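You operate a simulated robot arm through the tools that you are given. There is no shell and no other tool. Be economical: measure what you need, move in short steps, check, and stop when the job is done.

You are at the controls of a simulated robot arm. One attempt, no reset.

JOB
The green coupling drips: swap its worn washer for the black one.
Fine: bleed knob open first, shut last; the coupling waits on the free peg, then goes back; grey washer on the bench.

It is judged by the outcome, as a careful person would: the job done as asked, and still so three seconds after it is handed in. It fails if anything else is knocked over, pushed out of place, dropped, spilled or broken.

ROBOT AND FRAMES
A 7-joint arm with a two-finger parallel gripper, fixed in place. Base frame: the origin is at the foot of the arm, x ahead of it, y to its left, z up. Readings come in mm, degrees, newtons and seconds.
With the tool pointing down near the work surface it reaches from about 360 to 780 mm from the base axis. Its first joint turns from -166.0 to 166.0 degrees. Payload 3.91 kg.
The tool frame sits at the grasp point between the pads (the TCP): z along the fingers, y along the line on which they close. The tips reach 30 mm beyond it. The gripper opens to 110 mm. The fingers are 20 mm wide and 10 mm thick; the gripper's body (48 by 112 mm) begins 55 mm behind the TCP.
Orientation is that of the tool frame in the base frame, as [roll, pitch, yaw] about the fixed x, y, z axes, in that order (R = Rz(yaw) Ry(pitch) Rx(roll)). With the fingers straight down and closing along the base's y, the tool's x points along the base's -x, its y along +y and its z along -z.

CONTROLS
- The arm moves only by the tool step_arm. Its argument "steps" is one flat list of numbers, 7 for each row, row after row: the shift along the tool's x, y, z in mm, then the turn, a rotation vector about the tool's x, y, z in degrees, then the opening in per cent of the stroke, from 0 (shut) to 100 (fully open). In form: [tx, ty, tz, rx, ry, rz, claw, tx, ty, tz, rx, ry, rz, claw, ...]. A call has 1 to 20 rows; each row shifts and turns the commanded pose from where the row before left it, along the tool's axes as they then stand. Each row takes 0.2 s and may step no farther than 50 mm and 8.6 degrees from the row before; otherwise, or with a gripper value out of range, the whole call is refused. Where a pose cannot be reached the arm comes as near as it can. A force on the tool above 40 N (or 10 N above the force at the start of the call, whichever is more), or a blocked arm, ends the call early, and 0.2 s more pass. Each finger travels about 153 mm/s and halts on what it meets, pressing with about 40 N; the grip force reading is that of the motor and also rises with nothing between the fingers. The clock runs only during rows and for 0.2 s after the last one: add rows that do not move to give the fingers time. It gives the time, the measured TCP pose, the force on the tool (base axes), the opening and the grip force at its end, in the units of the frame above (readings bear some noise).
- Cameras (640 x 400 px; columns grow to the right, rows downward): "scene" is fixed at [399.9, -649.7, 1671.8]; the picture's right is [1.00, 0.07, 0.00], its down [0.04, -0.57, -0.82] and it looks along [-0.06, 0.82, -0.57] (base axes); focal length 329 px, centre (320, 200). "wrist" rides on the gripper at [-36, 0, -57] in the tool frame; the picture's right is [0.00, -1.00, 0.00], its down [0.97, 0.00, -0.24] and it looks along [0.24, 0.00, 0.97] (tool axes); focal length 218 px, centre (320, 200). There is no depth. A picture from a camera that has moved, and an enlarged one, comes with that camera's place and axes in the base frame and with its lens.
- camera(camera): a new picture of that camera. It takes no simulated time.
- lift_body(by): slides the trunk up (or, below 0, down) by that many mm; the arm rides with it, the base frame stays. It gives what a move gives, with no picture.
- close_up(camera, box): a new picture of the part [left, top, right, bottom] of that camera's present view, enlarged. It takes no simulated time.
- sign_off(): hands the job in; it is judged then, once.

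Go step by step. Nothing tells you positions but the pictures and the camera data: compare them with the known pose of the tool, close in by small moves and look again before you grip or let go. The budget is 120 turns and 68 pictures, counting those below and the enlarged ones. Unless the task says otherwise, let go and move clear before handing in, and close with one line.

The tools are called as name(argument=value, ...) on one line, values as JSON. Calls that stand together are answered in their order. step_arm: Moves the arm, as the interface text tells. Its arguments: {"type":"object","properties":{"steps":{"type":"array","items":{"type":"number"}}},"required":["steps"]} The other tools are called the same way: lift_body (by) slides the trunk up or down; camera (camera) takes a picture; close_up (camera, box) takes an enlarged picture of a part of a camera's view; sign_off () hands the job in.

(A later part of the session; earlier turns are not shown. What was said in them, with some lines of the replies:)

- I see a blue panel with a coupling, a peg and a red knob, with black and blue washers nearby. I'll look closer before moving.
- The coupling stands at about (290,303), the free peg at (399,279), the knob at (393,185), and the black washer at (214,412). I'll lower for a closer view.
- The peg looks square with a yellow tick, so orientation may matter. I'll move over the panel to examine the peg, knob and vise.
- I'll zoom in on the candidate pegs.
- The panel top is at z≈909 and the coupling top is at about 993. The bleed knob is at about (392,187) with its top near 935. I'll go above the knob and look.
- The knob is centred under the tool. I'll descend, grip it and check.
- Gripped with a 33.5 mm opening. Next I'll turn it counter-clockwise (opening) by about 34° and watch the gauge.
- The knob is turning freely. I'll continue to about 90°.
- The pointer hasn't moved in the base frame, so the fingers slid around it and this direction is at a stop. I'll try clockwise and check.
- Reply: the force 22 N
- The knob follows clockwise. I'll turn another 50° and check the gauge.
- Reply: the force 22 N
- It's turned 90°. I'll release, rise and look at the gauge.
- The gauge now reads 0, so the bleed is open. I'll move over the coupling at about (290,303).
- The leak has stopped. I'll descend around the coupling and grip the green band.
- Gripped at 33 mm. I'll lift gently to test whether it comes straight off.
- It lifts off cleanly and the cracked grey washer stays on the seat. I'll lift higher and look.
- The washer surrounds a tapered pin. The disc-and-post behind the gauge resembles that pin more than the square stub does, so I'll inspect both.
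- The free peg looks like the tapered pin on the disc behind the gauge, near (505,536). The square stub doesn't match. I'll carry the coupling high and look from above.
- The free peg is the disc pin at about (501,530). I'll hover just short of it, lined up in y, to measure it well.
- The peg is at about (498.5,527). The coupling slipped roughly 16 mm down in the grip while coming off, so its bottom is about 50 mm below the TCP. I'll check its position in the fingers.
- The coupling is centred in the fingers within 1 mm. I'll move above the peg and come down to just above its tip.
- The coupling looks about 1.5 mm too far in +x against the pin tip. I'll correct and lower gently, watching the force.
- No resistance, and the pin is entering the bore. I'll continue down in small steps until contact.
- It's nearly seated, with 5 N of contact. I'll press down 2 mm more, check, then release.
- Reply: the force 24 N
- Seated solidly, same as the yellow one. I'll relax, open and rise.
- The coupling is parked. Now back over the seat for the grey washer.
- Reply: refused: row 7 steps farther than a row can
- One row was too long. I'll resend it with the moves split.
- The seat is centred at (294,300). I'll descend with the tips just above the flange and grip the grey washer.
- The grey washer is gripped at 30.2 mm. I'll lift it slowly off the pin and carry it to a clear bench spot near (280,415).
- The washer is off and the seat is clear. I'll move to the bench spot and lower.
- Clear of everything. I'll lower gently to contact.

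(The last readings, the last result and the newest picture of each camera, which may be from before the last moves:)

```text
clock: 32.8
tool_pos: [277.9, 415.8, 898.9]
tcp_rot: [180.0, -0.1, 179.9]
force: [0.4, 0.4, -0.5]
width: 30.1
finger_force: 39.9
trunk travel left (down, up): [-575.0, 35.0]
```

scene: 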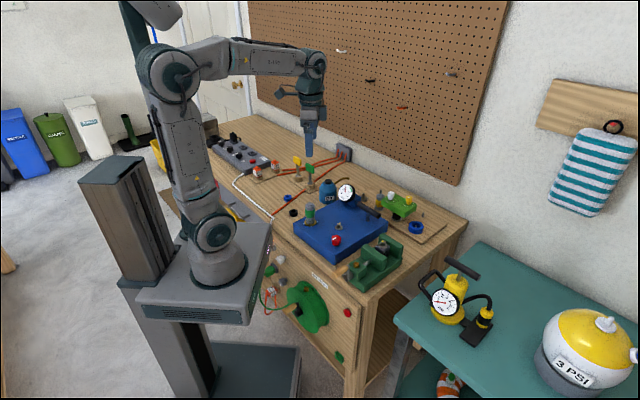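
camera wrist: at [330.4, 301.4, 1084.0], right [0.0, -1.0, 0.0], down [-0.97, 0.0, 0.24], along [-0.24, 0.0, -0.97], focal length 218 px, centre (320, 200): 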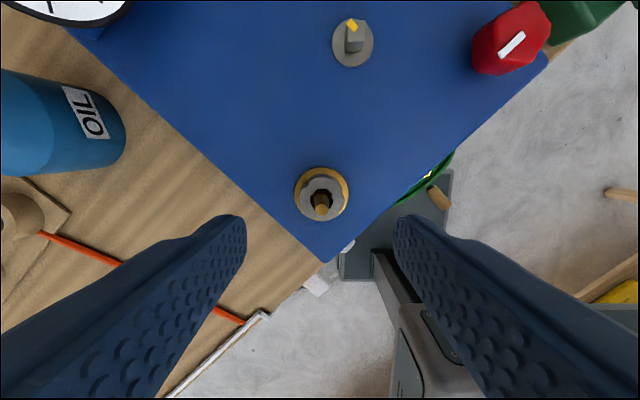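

step_arm(steps=[0, 0, 1.5, 0, 0, 0, 20, 0, 0, 1.5, 0, 0, 0, 20, 0, 0, 1, 0, 0, 0, 20, 0, 0, 0, 0, 0, 0, 20])

close_up(camera="scene", box=[290, 185, 330, 215])

```text
clock: 33.8
tool_pos: [278.5, 414.7, 894.8]
tcp_rot: [179.9, 0.0, 179.9]
force: [-0.2, -0.1, -0.5]
width: 29.4
finger_force: 40.3
trunk travel left (down, up): [-575.0, 35.0]
```

```text
13.33 times, centred on (310, 200) of scene
camera zoom: at [399.9, -649.7, 1671.8], right [1.0, 0.07, 0.0], down [0.04, -0.57, -0.82], along [-0.06, 0.82, -0.57], focal length 4382 px, centre (453, 200)
```

zoom: 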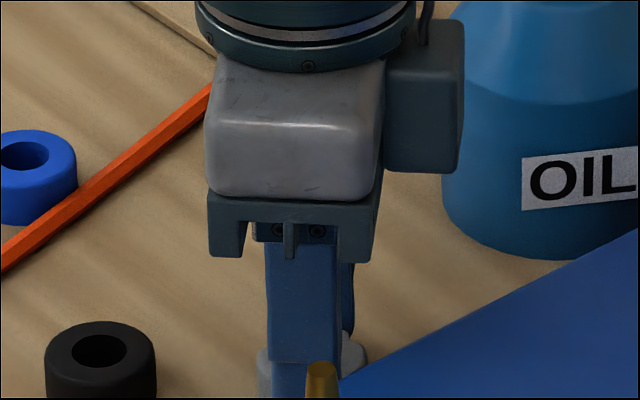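

step_arm(steps=[0, 0, 1, 0, 0, 0, 20, 0, 0, 1, 0, 0, 0, 20, 0, 0, 0, 0, 0, 0, 20])

```text
clock: 34.6
tool_pos: [278.0, 414.8, 894.0]
tcp_rot: [179.9, 0.0, 179.9]
force: [1.8, 1.3, 23.8]
width: 29.3
finger_force: 40.0
trunk travel left (down, up): [-575.0, 35.0]
```

Contact. I'll release, rise and move over the black washer.

step_arm(steps=[0, 0, -1.5, 0, 0, 0, 20, 0, 0, 0, 0, 0, 0, 50, 0, 0, 0, 0, 0, 0, 50, 0, 0, -40, 0, 0, 0, 50, 0, 0, -40, 0, 0, 0, 50, 32, 0, 0, 0, 0, 0, 50, 32, -3, 0, 0, 0, 0, 50, 0, 0, 0, 0, 0, 0, 50])

camera(camera="wrist")

```text
clock: 36.4
tool_pos: [214.9, 412.7, 973.8]
tcp_rot: [180.0, -0.1, 180.0]
force: [-0.5, -0.3, -0.3]
width: 54.7
finger_force: 0.1
trunk travel left (down, up): [-575.0, 35.0]
```

```text
23 pictures are left
camera wrist: at [250.1, 411.7, 1031.5], right [0.0, -1.0, 0.0], down [-0.97, 0.0, 0.24], along [-0.24, 0.0, -0.97], focal length 218 px, centre (320, 200)
```

wrist: 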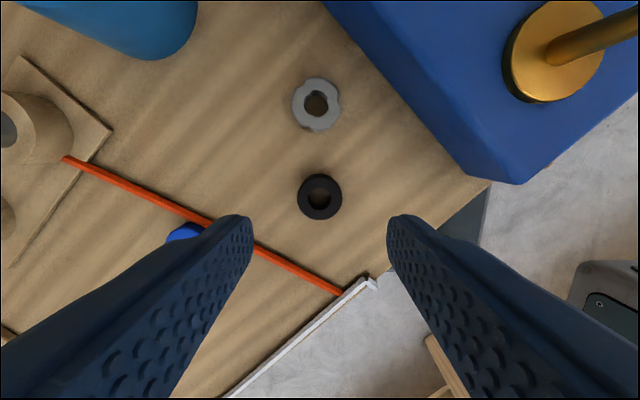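

The grey washer lies flat on the bench. I'll centre on the black washer, descend and grip.

step_arm(steps=[1, -1, 35, 0, 0, 0, 50, 0, 0, 30, 0, 0, 0, 50, 0, 0, 11, 0, 0, 0, 50, 0, 0, 0, 0, 0, 0, 50, 0, 0, 0, 0, 0, 0, 20, 0, 0, 0, 0, 0, 0, 20, 0, 0, 0, 0, 0, 0, 20, 0, 0, -10, 0, 0, 0, 20, 0, 0, -40, 0, 0, 0, 20, 0, 0, -45, 0, 0, 0, 20, 0, 0, -35, 0, 0, 0, 20, 0, 0, 0, 0, 0, 0, 20])

camera(camera="wrist")

```text
clock: 39.0
tool_pos: [213.2, 411.1, 1028.7]
tcp_rot: [-179.9, 0.0, 179.9]
force: [0.7, 0.4, 0.2]
width: 28.8
finger_force: 39.7
trunk travel left (down, up): [-575.0, 35.0]
```

```text
22 pictures are left
camera wrist: at [247.8, 410.9, 1086.2], right [0.0, -1.0, 0.0], down [-0.97, 0.0, 0.24], along [-0.24, 0.0, -0.97], focal length 218 px, centre (320, 200)
```

wrist: 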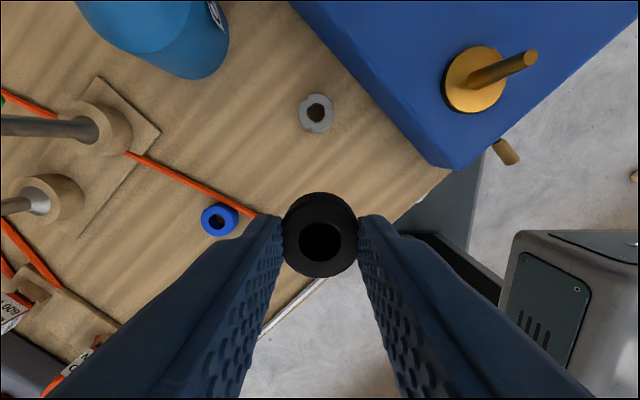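

The black washer is held level. The pin is at (294,300), so I'll move above it and check alignment.

step_arm(steps=[-27, -37, 0, 0, 0, 0, 20, -27, -37, 0, 0, 0, 0, 20, -26, -37, 0, 0, 0, 0, 20, 0, 0, 25, 0, 0, 0, 20, 0, 0, 0, 0, 0, 0, 20])

camera(camera="wrist")

close_up(camera="scene", box=[290, 185, 340, 225])

```text
clock: 40.2
tool_pos: [293.3, 300.7, 1004.1]
tcp_rot: [180.0, 0.0, 180.0]
force: [0.2, -0.7, 0.0]
width: 28.6
finger_force: 39.9
trunk travel left (down, up): [-575.0, 35.0]
```

```text
21 pictures are left
camera wrist: at [328.7, 299.5, 1059.6], right [0.0, -1.0, 0.0], down [-0.97, 0.0, 0.24], along [-0.24, 0.0, -0.97], focal length 218 px, centre (320, 200)
```

wrist: 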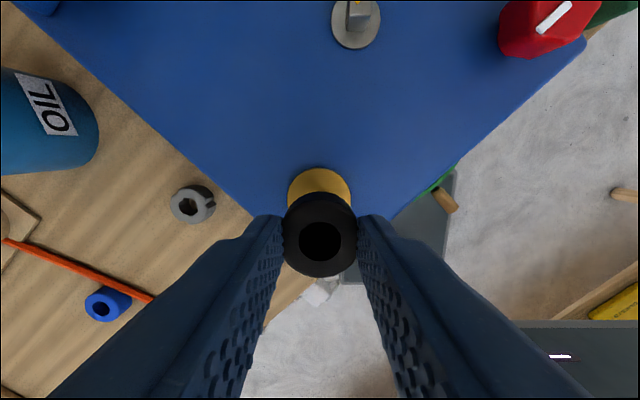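

```text
10.00 times, centred on (315, 205) of scene
camera zoom: at [399.9, -649.7, 1671.8], right [1.0, 0.07, 0.0], down [0.04, -0.57, -0.82], along [-0.06, 0.82, -0.57], focal length 3286 px, centre (370, 150)
```

zoom: 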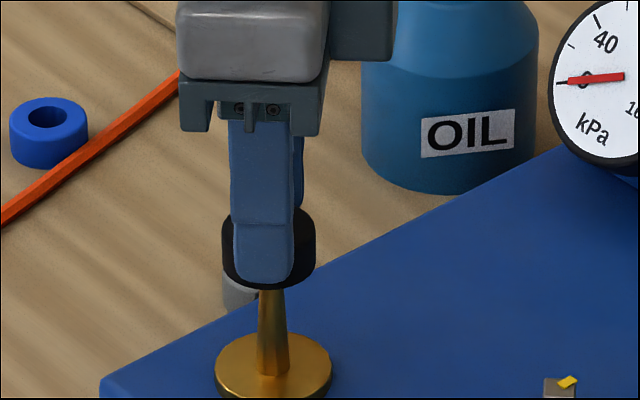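

The washer is aligned with the pin. I'll lower slowly.

step_arm(steps=[0, 0, 10, 0, 0, 0, 20, 0, 0, 10, 0, 0, 0, 20, 0, 0, 10, 0, 0, 0, 20, 0, 0, 10, 0, 0, 0, 20, 0, 0, 8, 0, 0, 0, 20, 0, 0, 0, 0, 0, 0, 20])

close_up(camera="scene", box=[295, 195, 335, 230])

```text
clock: 41.6
tool_pos: [293.1, 298.6, 954.6]
tcp_rot: [179.9, -0.1, 180.0]
force: [0.2, 0.4, 0.0]
width: 28.7
finger_force: 40.1
trunk travel left (down, up): [-575.0, 35.0]
```

```text
11.43 times, centred on (315, 212) of scene
camera zoom: at [399.9, -649.7, 1671.8], right [1.0, 0.07, 0.0], down [0.04, -0.57, -0.82], along [-0.06, 0.82, -0.57], focal length 3756 px, centre (377, 57)
```

zoom: 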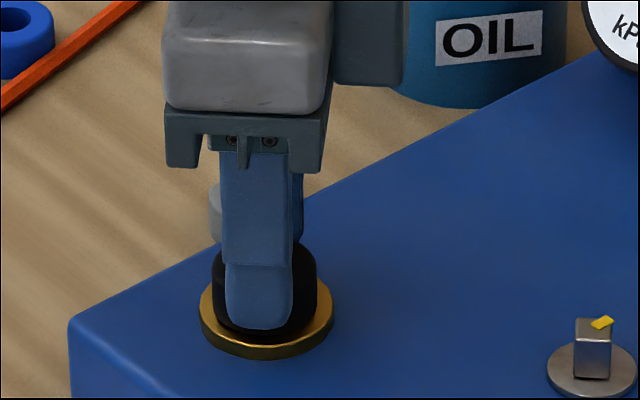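

Nearly down. A few more small steps to contact, then check.

step_arm(steps=[0, -0.5, 2, 0, 0, 0, 20, 0, 0, 1.5, 0, 0, 0, 20, 0, 0, 1, 0, 0, 0, 20, 0, 0, 0, 0, 0, 0, 20])

```text
clock: 42.5
tool_pos: [292.9, 299.0, 954.4]
tcp_rot: [179.7, 0.3, 179.9]
force: [-4.6, -6.0, 24.8]
width: 28.4
finger_force: 40.2
trunk travel left (down, up): [-575.0, 35.0]
stopped in row 4: the force on the tool passed its limit (the readings are from after the stop); the commanded pose is now the measured one
```

Contact is at the expected seated height. I'll release, rise and look.

step_arm(steps=[0, 0, -0.5, 0, 0, 0, 20, 0, 0, 0, 0, 0, 0, 50, 0, 0, 0, 0, 0, 0, 50, 0, 0, -40, 0, 0, 0, 50, 0, 0, -40, 0, 0, 0, 50, 0, 0, -40, 0, 0, 0, 50, 0, 0, -25, 0, 0, 0, 50, 0, 0, 0, 0, 0, 0, 50])

close_up(camera="scene", box=[295, 195, 335, 230])

camera(camera="wrist")

```text
clock: 44.3
tool_pos: [293.6, 298.5, 1097.2]
tcp_rot: [179.9, 0.2, 180.0]
force: [0.0, -0.4, -0.7]
width: 55.3
finger_force: 0.0
trunk travel left (down, up): [-575.0, 35.0]
```

```text
11.43 times, centred on (315, 212) of scene
camera zoom: at [399.9, -649.7, 1671.8], right [1.0, 0.07, 0.0], down [0.04, -0.57, -0.82], along [-0.06, 0.82, -0.57], focal length 3756 px, centre (377, 57)
```

zoom: 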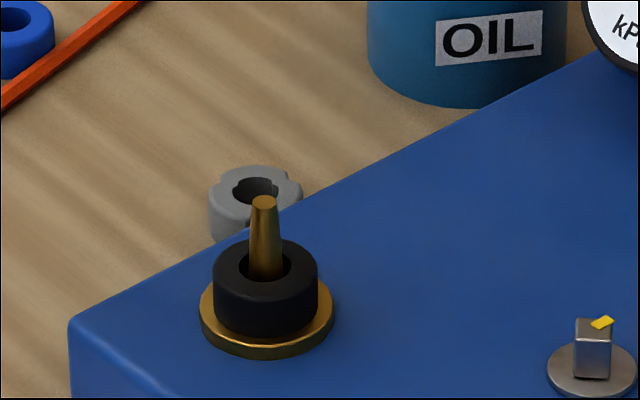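

```text
17 pictures are left
camera wrist: at [328.6, 298.9, 1155.5], right [0.0, -1.0, 0.0], down [-0.97, 0.0, 0.24], along [-0.24, 0.0, -0.97], focal length 218 px, centre (320, 200)
```

wrist: 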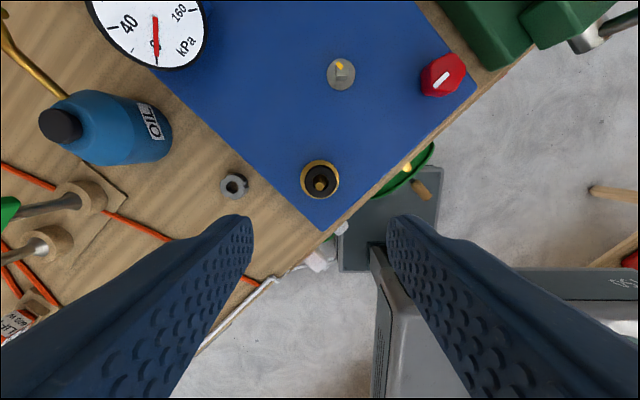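

The black washer is seated on the pin and the grey one is on the bench. Now back to fetch the coupling.

step_arm(steps=[-29, 32, -5, 0, 0, 0, 55, -29, 32, 0, 0, 0, 0, 55, -29, 33, 0, 0, 0, 0, 55, -29, 33, 0, 0, 0, 0, 55, -29, 33, 0, 0, 0, 0, 55, -29, 33, 0, 0, 0, 0, 55, -30, 32.5, 0, 0, 0, 0, 55, 0, 0, 35, 0, 0, 0, 55, 0, 0, 0, 0, 0, 0, 55])

camera(camera="wrist")

```text
clock: 46.3
tool_pos: [497.2, 529.6, 1070.0]
tcp_rot: [179.9, 0.3, 180.0]
force: [0.3, 0.7, -0.1]
width: 60.3
finger_force: 0.1
trunk travel left (down, up): [-575.0, 35.0]
```

```text
16 pictures are left
camera wrist: at [533.4, 527.8, 1126.5], right [0.0, -1.0, 0.0], down [-0.97, 0.0, 0.24], along [-0.24, 0.0, -0.97], focal length 218 px, centre (320, 200)
```

wrist: 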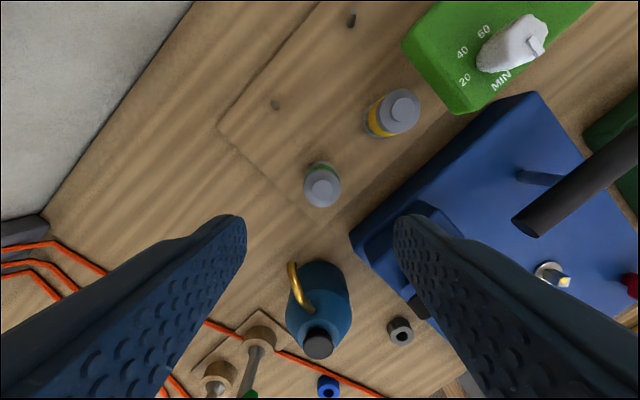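

The coupling is directly below. I'll descend and grip it a bit lower on the body this time.

step_arm(steps=[-0.5, -1.5, 40, 0, -0.3, 0, 55, 0, 0, 40, 0, 0, 0, 55, 0, 0, 40, 0, 0, 0, 55, 0, 0, 34, 0, 0, 0, 55, 0, 0, 0, 0, 0, 0, 55, 0, 0, 0, 0, 0, 0, 25, 0, 0, 0, 0, 0, 0, 25, 0, 0, 0, 0, 0, 0, 25])

close_up(camera="scene", box=[340, 165, 390, 205])

```text
clock: 48.1
tool_pos: [500.8, 527.1, 915.4]
tcp_rot: [179.8, 0.5, -180.0]
force: [-0.3, -0.8, 0.1]
width: 32.9
finger_force: 40.3
trunk travel left (down, up): [-575.0, 35.0]
```

```text
10.00 times, centred on (365, 185) of scene
camera zoom: at [399.9, -649.7, 1671.8], right [1.0, 0.07, 0.0], down [0.04, -0.57, -0.82], along [-0.06, 0.82, -0.57], focal length 3286 px, centre (-130, 350)
```

zoom: 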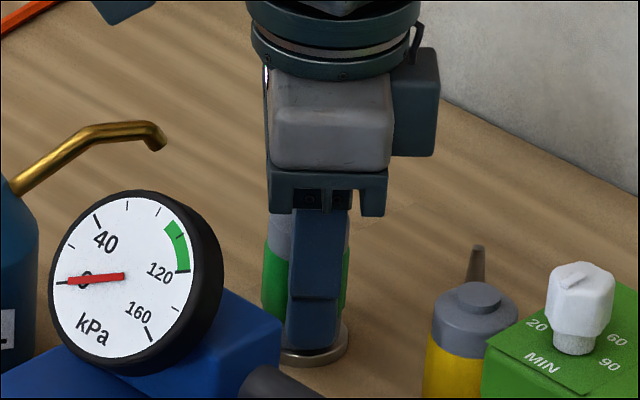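

The TCP drifted 3 mm in x with a slight tilt. I'll reopen, correct and regrip.

step_arm(steps=[0, 0, 0, 0, 0, 0, 55, 0, 0, 0, 0, 0, 0, 55, 3, 0, 0, 0, 0.5, 0, 55, 0, 0, 0, 0, 0, 0, 55, 0, 0, 0, 0, 0, 0, 25, 0, 0, 0, 0, 0, 0, 25, 0, 0, 0, 0, 0, 0, 25])

```text
clock: 49.7
tool_pos: [496.8, 528.2, 916.1]
tcp_rot: [179.7, 0.1, -180.0]
force: [-0.8, 0.3, -0.1]
width: 33.2
finger_force: 39.7
trunk travel left (down, up): [-575.0, 35.0]
```

Gripped straight. I'll lift slowly off the peg, then look.

step_arm(steps=[0, 0, -5, 0, 0, 0, 25, 0, 0, -10, 0, 0, 0, 25, 0, 0, -15, 0, 0, 0, 25, 0, 0, -20, 0, 0, 0, 25, 0, 0, -40, 0, 0, 0, 25, 0, 0, -45, 0, 0, 0, 25, 0, 0, -45, 0, 0, 0, 25, 0, 0, 0, 0, 0, 0, 25])

camera(camera="wrist")

```text
clock: 51.5
tool_pos: [497.4, 527.2, 1095.2]
tcp_rot: [179.8, 0.0, 179.9]
force: [0.0, 0.0, 0.4]
width: 33.0
finger_force: 39.4
trunk travel left (down, up): [-575.0, 35.0]
```

```text
14 pictures are left
camera wrist: at [532.5, 526.6, 1153.1], right [0.0, -1.0, 0.0], down [-0.97, 0.0, 0.24], along [-0.24, 0.0, -0.97], focal length 218 px, centre (320, 200)
```

wrist: 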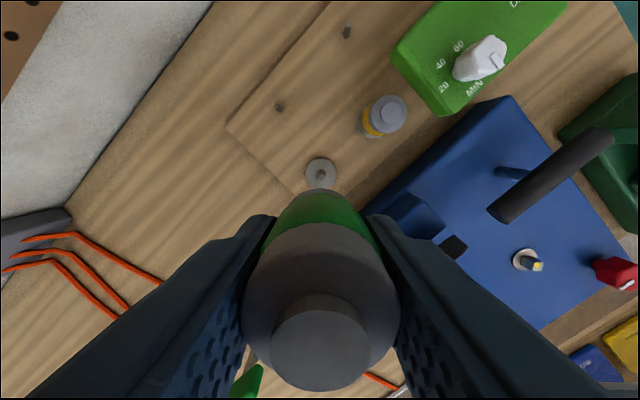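

It's held firmly without slip. Carrying it back above the seat.

step_arm(steps=[29, -32, -5, 0, 0, 0, 25, 29, -32, 0, 0, 0, 0, 25, 29, -32, 0, 0, 0, 0, 25, 29, -33, 0, 0, 0, 0, 25, 29, -33, 0, 0, 0, 0, 25, 29, -33, 0, 0, 0, 0, 25, 29.5, -32.5, 0, 0, 0, 0, 25, 0, 0, 40, 0, 0, 0, 25, 0, 0, 45, 0, 0, 0, 25, 0, 0, 0, 0, 0, 0, 25])

close_up(camera="scene", box=[290, 185, 340, 225])

camera(camera="wrist")

```text
clock: 53.7
tool_pos: [293.1, 299.1, 1016.2]
tcp_rot: [179.7, 0.0, 180.0]
force: [0.3, -0.1, -1.4]
width: 33.0
finger_force: 40.2
trunk travel left (down, up): [-575.0, 35.0]
```

```text
10.00 times, centred on (315, 205) of scene
camera zoom: at [399.9, -649.7, 1671.8], right [1.0, 0.07, 0.0], down [0.04, -0.57, -0.82], along [-0.06, 0.82, -0.57], focal length 3286 px, centre (370, 150)
```

zoom: 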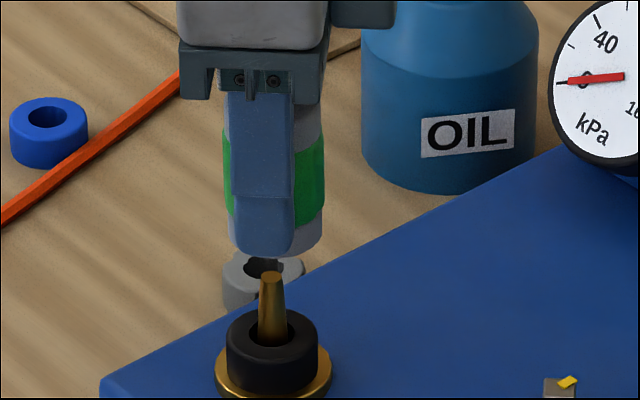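

```text
12 pictures are left
camera wrist: at [329.4, 298.8, 1073.3], right [0.0, -1.0, 0.0], down [-0.97, 0.0, 0.24], along [-0.24, 0.0, -0.97], focal length 218 px, centre (320, 200)
```

wrist: 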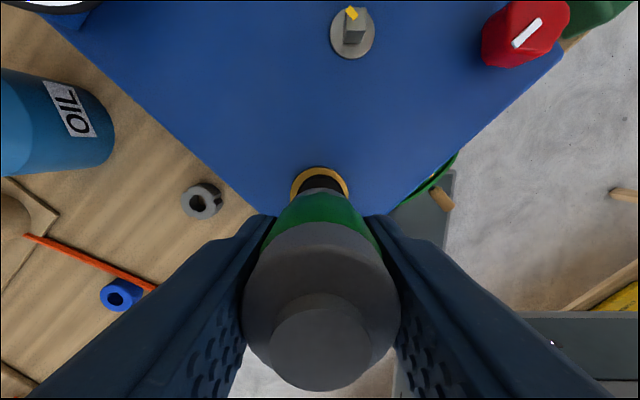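

Alignment is within about 1 mm. I'll shift slightly and lower onto the pin.

step_arm(steps=[0.8, 0.5, 6, 0, 0, 0, 25, 0, 0, 8, 0, 0, 0, 25, 0, 0, 8, 0, 0, 0, 25, 0, 0, 8, 0, 0, 0, 25, 0, 0, 5, 0, 0, 0, 25, 0, 0, 0, 0, 0, 0, 25])

close_up(camera="scene", box=[295, 195, 335, 230])

```text
clock: 55.1
tool_pos: [292.9, 300.0, 979.4]
tcp_rot: [179.8, 0.0, 180.0]
force: [0.4, 0.0, 0.8]
width: 32.9
finger_force: 40.4
trunk travel left (down, up): [-575.0, 35.0]
```

```text
11.43 times, centred on (315, 212) of scene
camera zoom: at [399.9, -649.7, 1671.8], right [1.0, 0.07, 0.0], down [0.04, -0.57, -0.82], along [-0.06, 0.82, -0.57], focal length 3756 px, centre (377, 57)
```

zoom: 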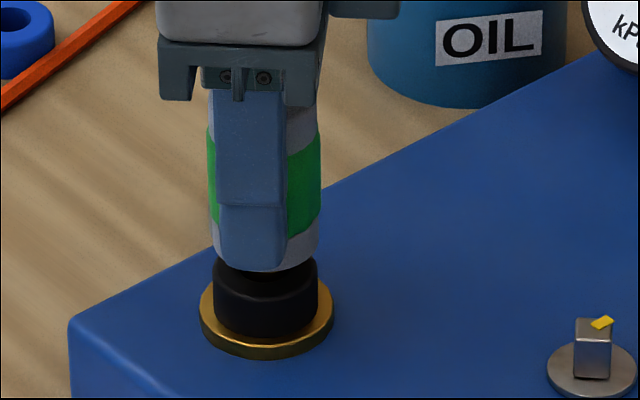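

The coupling is on the pin, about 5 mm above the washer. I'll lower to contact.

step_arm(steps=[0, 0, 2, 0, 0, 0, 25, 0, 0, 2, 0, 0, 0, 25, 0, 0, 1.5, 0, 0, 0, 25, 0, 0, 1, 0, 0, 0, 25, 0, 0, 0, 0, 0, 0, 25])

close_up(camera="scene", box=[295, 195, 335, 230])

```text
clock: 56.3
tool_pos: [291.1, 301.5, 972.3]
tcp_rot: [179.8, 0.0, -179.9]
force: [0.8, 1.4, 2.1]
width: 33.2
finger_force: 40.2
trunk travel left (down, up): [-575.0, 35.0]
```

```text
11.43 times, centred on (315, 212) of scene
camera zoom: at [399.9, -649.7, 1671.8], right [1.0, 0.07, 0.0], down [0.04, -0.57, -0.82], along [-0.06, 0.82, -0.57], focal length 3756 px, centre (377, 57)
```

zoom: 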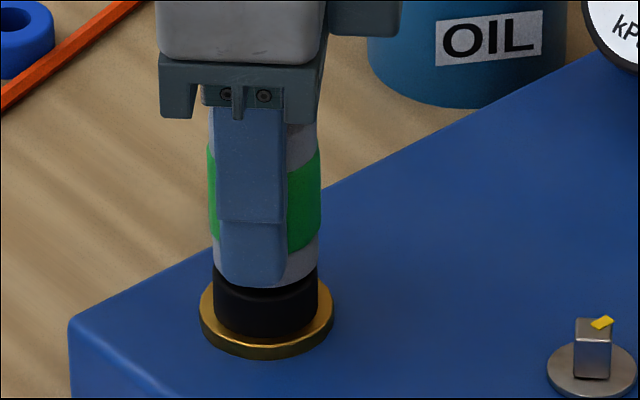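

step_arm(steps=[0, 0, 1, 0, 0, 0, 25, 0, 0, 1, 0, 0, 0, 25, 0, 0, 1, 0, 0, 0, 25, 0, 0, 1, 0, 0, 0, 25, 0, 0, 0, 0, 0, 0, 25])

close_up(camera="scene", box=[295, 195, 335, 230])

```text
clock: 57.5
tool_pos: [291.8, 300.9, 969.3]
tcp_rot: [179.7, 0.0, -180.0]
force: [-0.1, -0.4, 10.4]
width: 32.9
finger_force: 40.6
trunk travel left (down, up): [-575.0, 35.0]
```

```text
11.43 times, centred on (315, 212) of scene
camera zoom: at [399.9, -649.7, 1671.8], right [1.0, 0.07, 0.0], down [0.04, -0.57, -0.82], along [-0.06, 0.82, -0.57], focal length 3756 px, centre (377, 57)
```

zoom: 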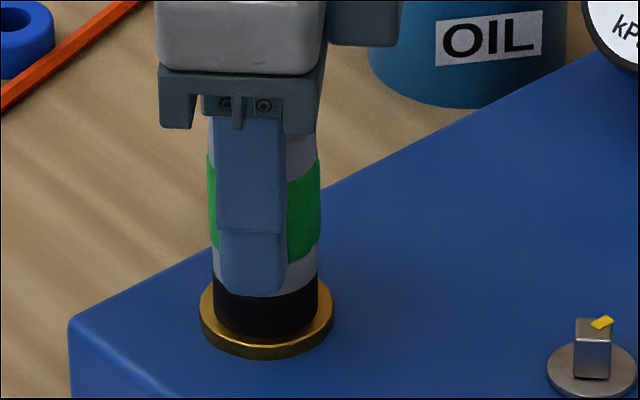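

Contact reached. One more firm press, then release and check.

step_arm(steps=[0, 0, 1, 0, 0, 0, 25, 0, 0, 0.7, 0, 0, 0, 25, 0, 0, 0, 0, 0, 0, 25])

```text
clock: 58.3
tool_pos: [292.9, 300.1, 968.3]
tcp_rot: [179.6, 0.1, 180.0]
force: [0.3, 0.3, 29.4]
width: 33.0
finger_force: 40.6
trunk travel left (down, up): [-575.0, 35.0]
```

step_arm(steps=[0, 0, -1.5, 0, 0, 0, 25, 0, 0, 0, 0, 0, 0, 55, 0, 0, 0, 0, 0, 0, 55, 0, 0, -40, 0, 0, 0, 55, 0, 0, -40, 0, 0, 0, 55, 0, 0, 0, 0, 0, 0, 55])

close_up(camera="scene", box=[295, 190, 345, 230])

```text
clock: 59.7
tool_pos: [293.1, 300.9, 1048.9]
tcp_rot: [179.9, -0.1, -180.0]
force: [-0.1, 0.2, 0.8]
width: 60.3
finger_force: 0.1
trunk travel left (down, up): [-575.0, 35.0]
```

```text
10.00 times, centred on (320, 210) of scene
camera zoom: at [399.9, -649.7, 1671.8], right [1.0, 0.07, 0.0], down [0.04, -0.57, -0.82], along [-0.06, 0.82, -0.57], focal length 3286 px, centre (320, 100)
```

zoom: 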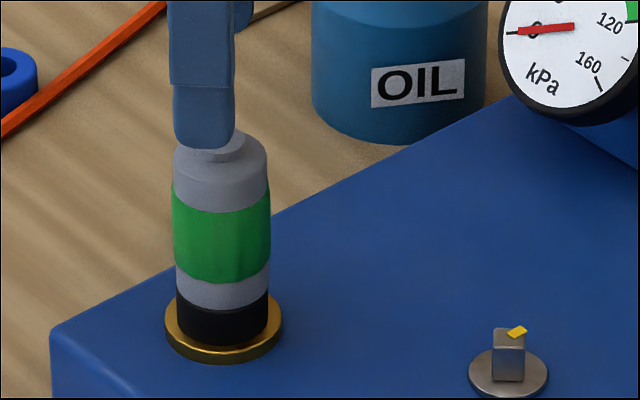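

The coupling is back and seated on the black washer. Now to shut the bleed knob.

step_arm(steps=[0, 0, -20, 0, 0, 0, 58, -33, -38, 0, 0, 0, 0, 60, -33, -38, 0, 0, 0, 0, 60, -32, -38, 0, 0, 0, 0, 60, 0, 0, 45, 0, 0, 0, 60, 0, 0, 15, 0, 0, 0, 60, 0, 0, 0, 0, 0, 0, 60])

camera(camera="wrist")

```text
refused: row 2 steps farther than a row can; nothing moved
```

```text
7 pictures are left
camera wrist: at [327.8, 300.2, 1106.8], right [0.0, -1.0, 0.0], down [-0.97, 0.0, 0.24], along [-0.24, 0.0, -0.97], focal length 218 px, centre (320, 200)
```

wrist: 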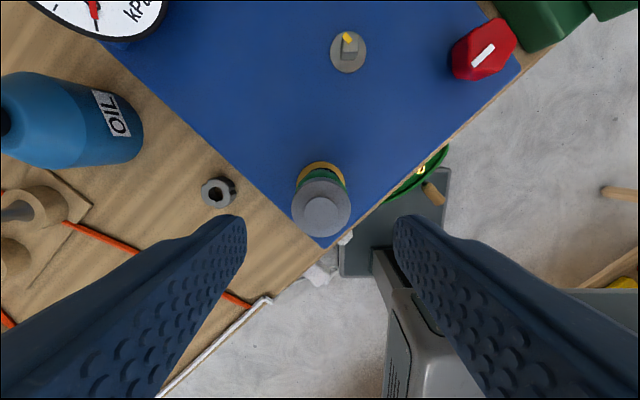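

Resending with shorter rows, and not spending pictures in parallel with moves.

step_arm(steps=[0, 0, -20, 0, 0, 0, 58, -25, -29, 0, 0, 0, 0, 60, -25, -29, 0, 0, 0, 0, 60, -25, -28, 0, 0, 0, 0, 60, -23, -28, 0, 0, 0, 0, 60, 0, 0, 45, 0, 0, 0, 60, 0, 0, 15, 0, 0, 0, 60, 0, 0, 0, 0, 0, 0, 60])

```text
clock: 61.5
tool_pos: [390.8, 187.7, 1008.8]
tcp_rot: [179.6, 0.0, 180.0]
force: [0.4, 0.2, -0.5]
width: 66.0
finger_force: 0.1
trunk travel left (down, up): [-575.0, 35.0]
```

Above the knob. I'll descend, grip and turn counter-clockwise about 43° first.

step_arm(steps=[0, -1, 30, 0, 0, 0, 60, 0, 0, 25, 0, 0, 0, 60, 0, 0, 10, 0, 0, 0, 60, 0, 0, 0, 0, 0, 0, 20, 0, 0, 0, 0, 0, 0, 20, 0, 0, 0, 0, 0, 0, 20, 0, 0, 0, 0, 0, -8.5, 20, 0, 0, 0, 0, 0, -8.5, 20, 0, 0, 0, 0, 0, -8.5, 20, 0, 0, 0, 0, 0, -8.5, 20, 0, 0, 0, 0, 0, -8.5, 20, 0, 0, 0, 0, 0, 0, 20])

camera(camera="wrist")

```text
clock: 64.1
tool_pos: [391.3, 187.0, 944.2]
tcp_rot: [179.8, 0.1, -137.5]
force: [4.9, 3.4, -0.4]
width: 33.7
finger_force: 45.0
trunk travel left (down, up): [-575.0, 35.0]
```

```text
6 pictures are left
camera wrist: at [417.3, 210.3, 1000.7], right [0.68, -0.74, 0.0], down [-0.71, -0.66, 0.24], along [-0.18, -0.16, -0.97], focal length 218 px, centre (320, 200)
```

wrist: 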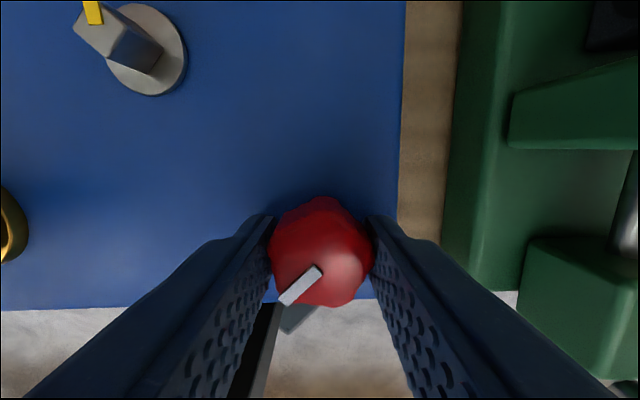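

The knob is turning with the gripper. I'll continue past the remaining 48° to the shut stop.

step_arm(steps=[0, 0, 0, 0, 0, -8.5, 20, 0, 0, 0, 0, 0, -8.5, 20, 0, 0, 0, 0, 0, -8.5, 20, 0, 0, 0, 0, 0, -8.5, 20, 0, 0, 0, 0, 0, -8.5, 20, 0, 0, 0, 0, 0, -8, 20, 0, 0, 0, 0, 0, 0, 20])

camera(camera="wrist")

```text
clock: 65.7
tool_pos: [392.8, 185.1, 942.6]
tcp_rot: [180.0, 0.3, -87.0]
force: [16.0, -2.7, 7.6]
width: 34.0
finger_force: 44.7
trunk travel left (down, up): [-575.0, 35.0]
```

```text
5 pictures are left
camera wrist: at [390.1, 220.4, 1000.7], right [1.0, 0.05, 0.0], down [0.05, -0.97, 0.24], along [0.01, -0.24, -0.97], focal length 218 px, centre (320, 200)
```

wrist: 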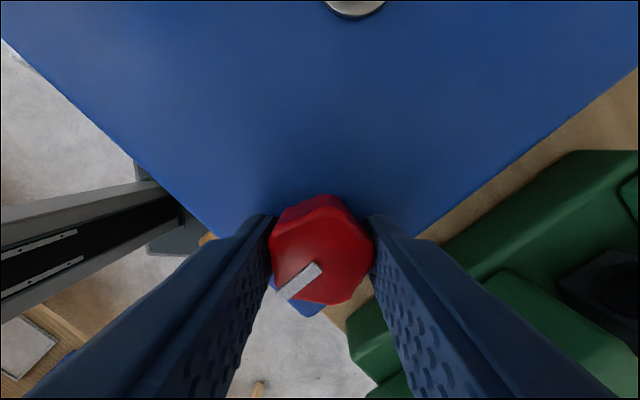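

The knob is back at its original shut orientation against the stop. I'll release, rise clear and check everything.

step_arm(steps=[0, 0, 0, 0, 0, 0, 55, 0, 0, 0, 0, 0, 0, 55, 0, 0, -40, 0, 0, 0, 55, 0, 0, -45, 0, 0, 0, 55, 0, 0, -45, 0, 0, 0, 55, 0, 0, -45, 0, 0, 0, 55, 0, 0, -40, 0, 0, 0, 55, 0, 0, 0, 0, 0, 0, 55])

camera(camera="wrist")

close_up(camera="scene", box=[270, 170, 400, 250])

```text
clock: 67.5
tool_pos: [391.4, 184.9, 1160.2]
tcp_rot: [180.0, 0.1, -87.0]
force: [0.2, 0.0, 0.2]
width: 60.5
finger_force: 0.0
trunk travel left (down, up): [-575.0, 35.0]
```

```text
4 pictures are left
camera wrist: at [388.6, 220.1, 1218.2], right [1.0, 0.05, 0.0], down [0.05, -0.97, 0.24], along [0.01, -0.24, -0.97], focal length 218 px, centre (320, 200)
```

wrist: 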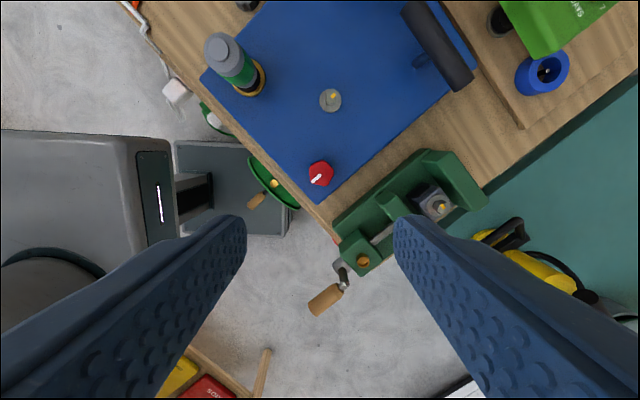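

```text
4.92 times, centred on (335, 210) of scene
camera zoom: at [399.9, -649.7, 1671.8], right [1.0, 0.07, 0.0], down [0.04, -0.57, -0.82], along [-0.06, 0.82, -0.57], focal length 1618 px, centre (246, 151)
```

zoom: 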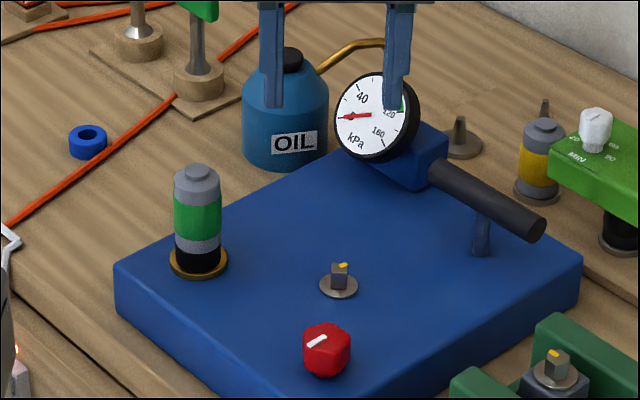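

No drips, the knob is shut, the coupling is seated on the black washer, and the gripper is clear. Handing in.

sign_off()

```text
The job is handed in.
```

The green coupling is back on its seat with the black washer under it. The grey washer lies on the bench, and the bleed knob, opened first, is shut again; there were no drips in the last picture, though the gauge still reads 0, so it has not been seen under pressure.
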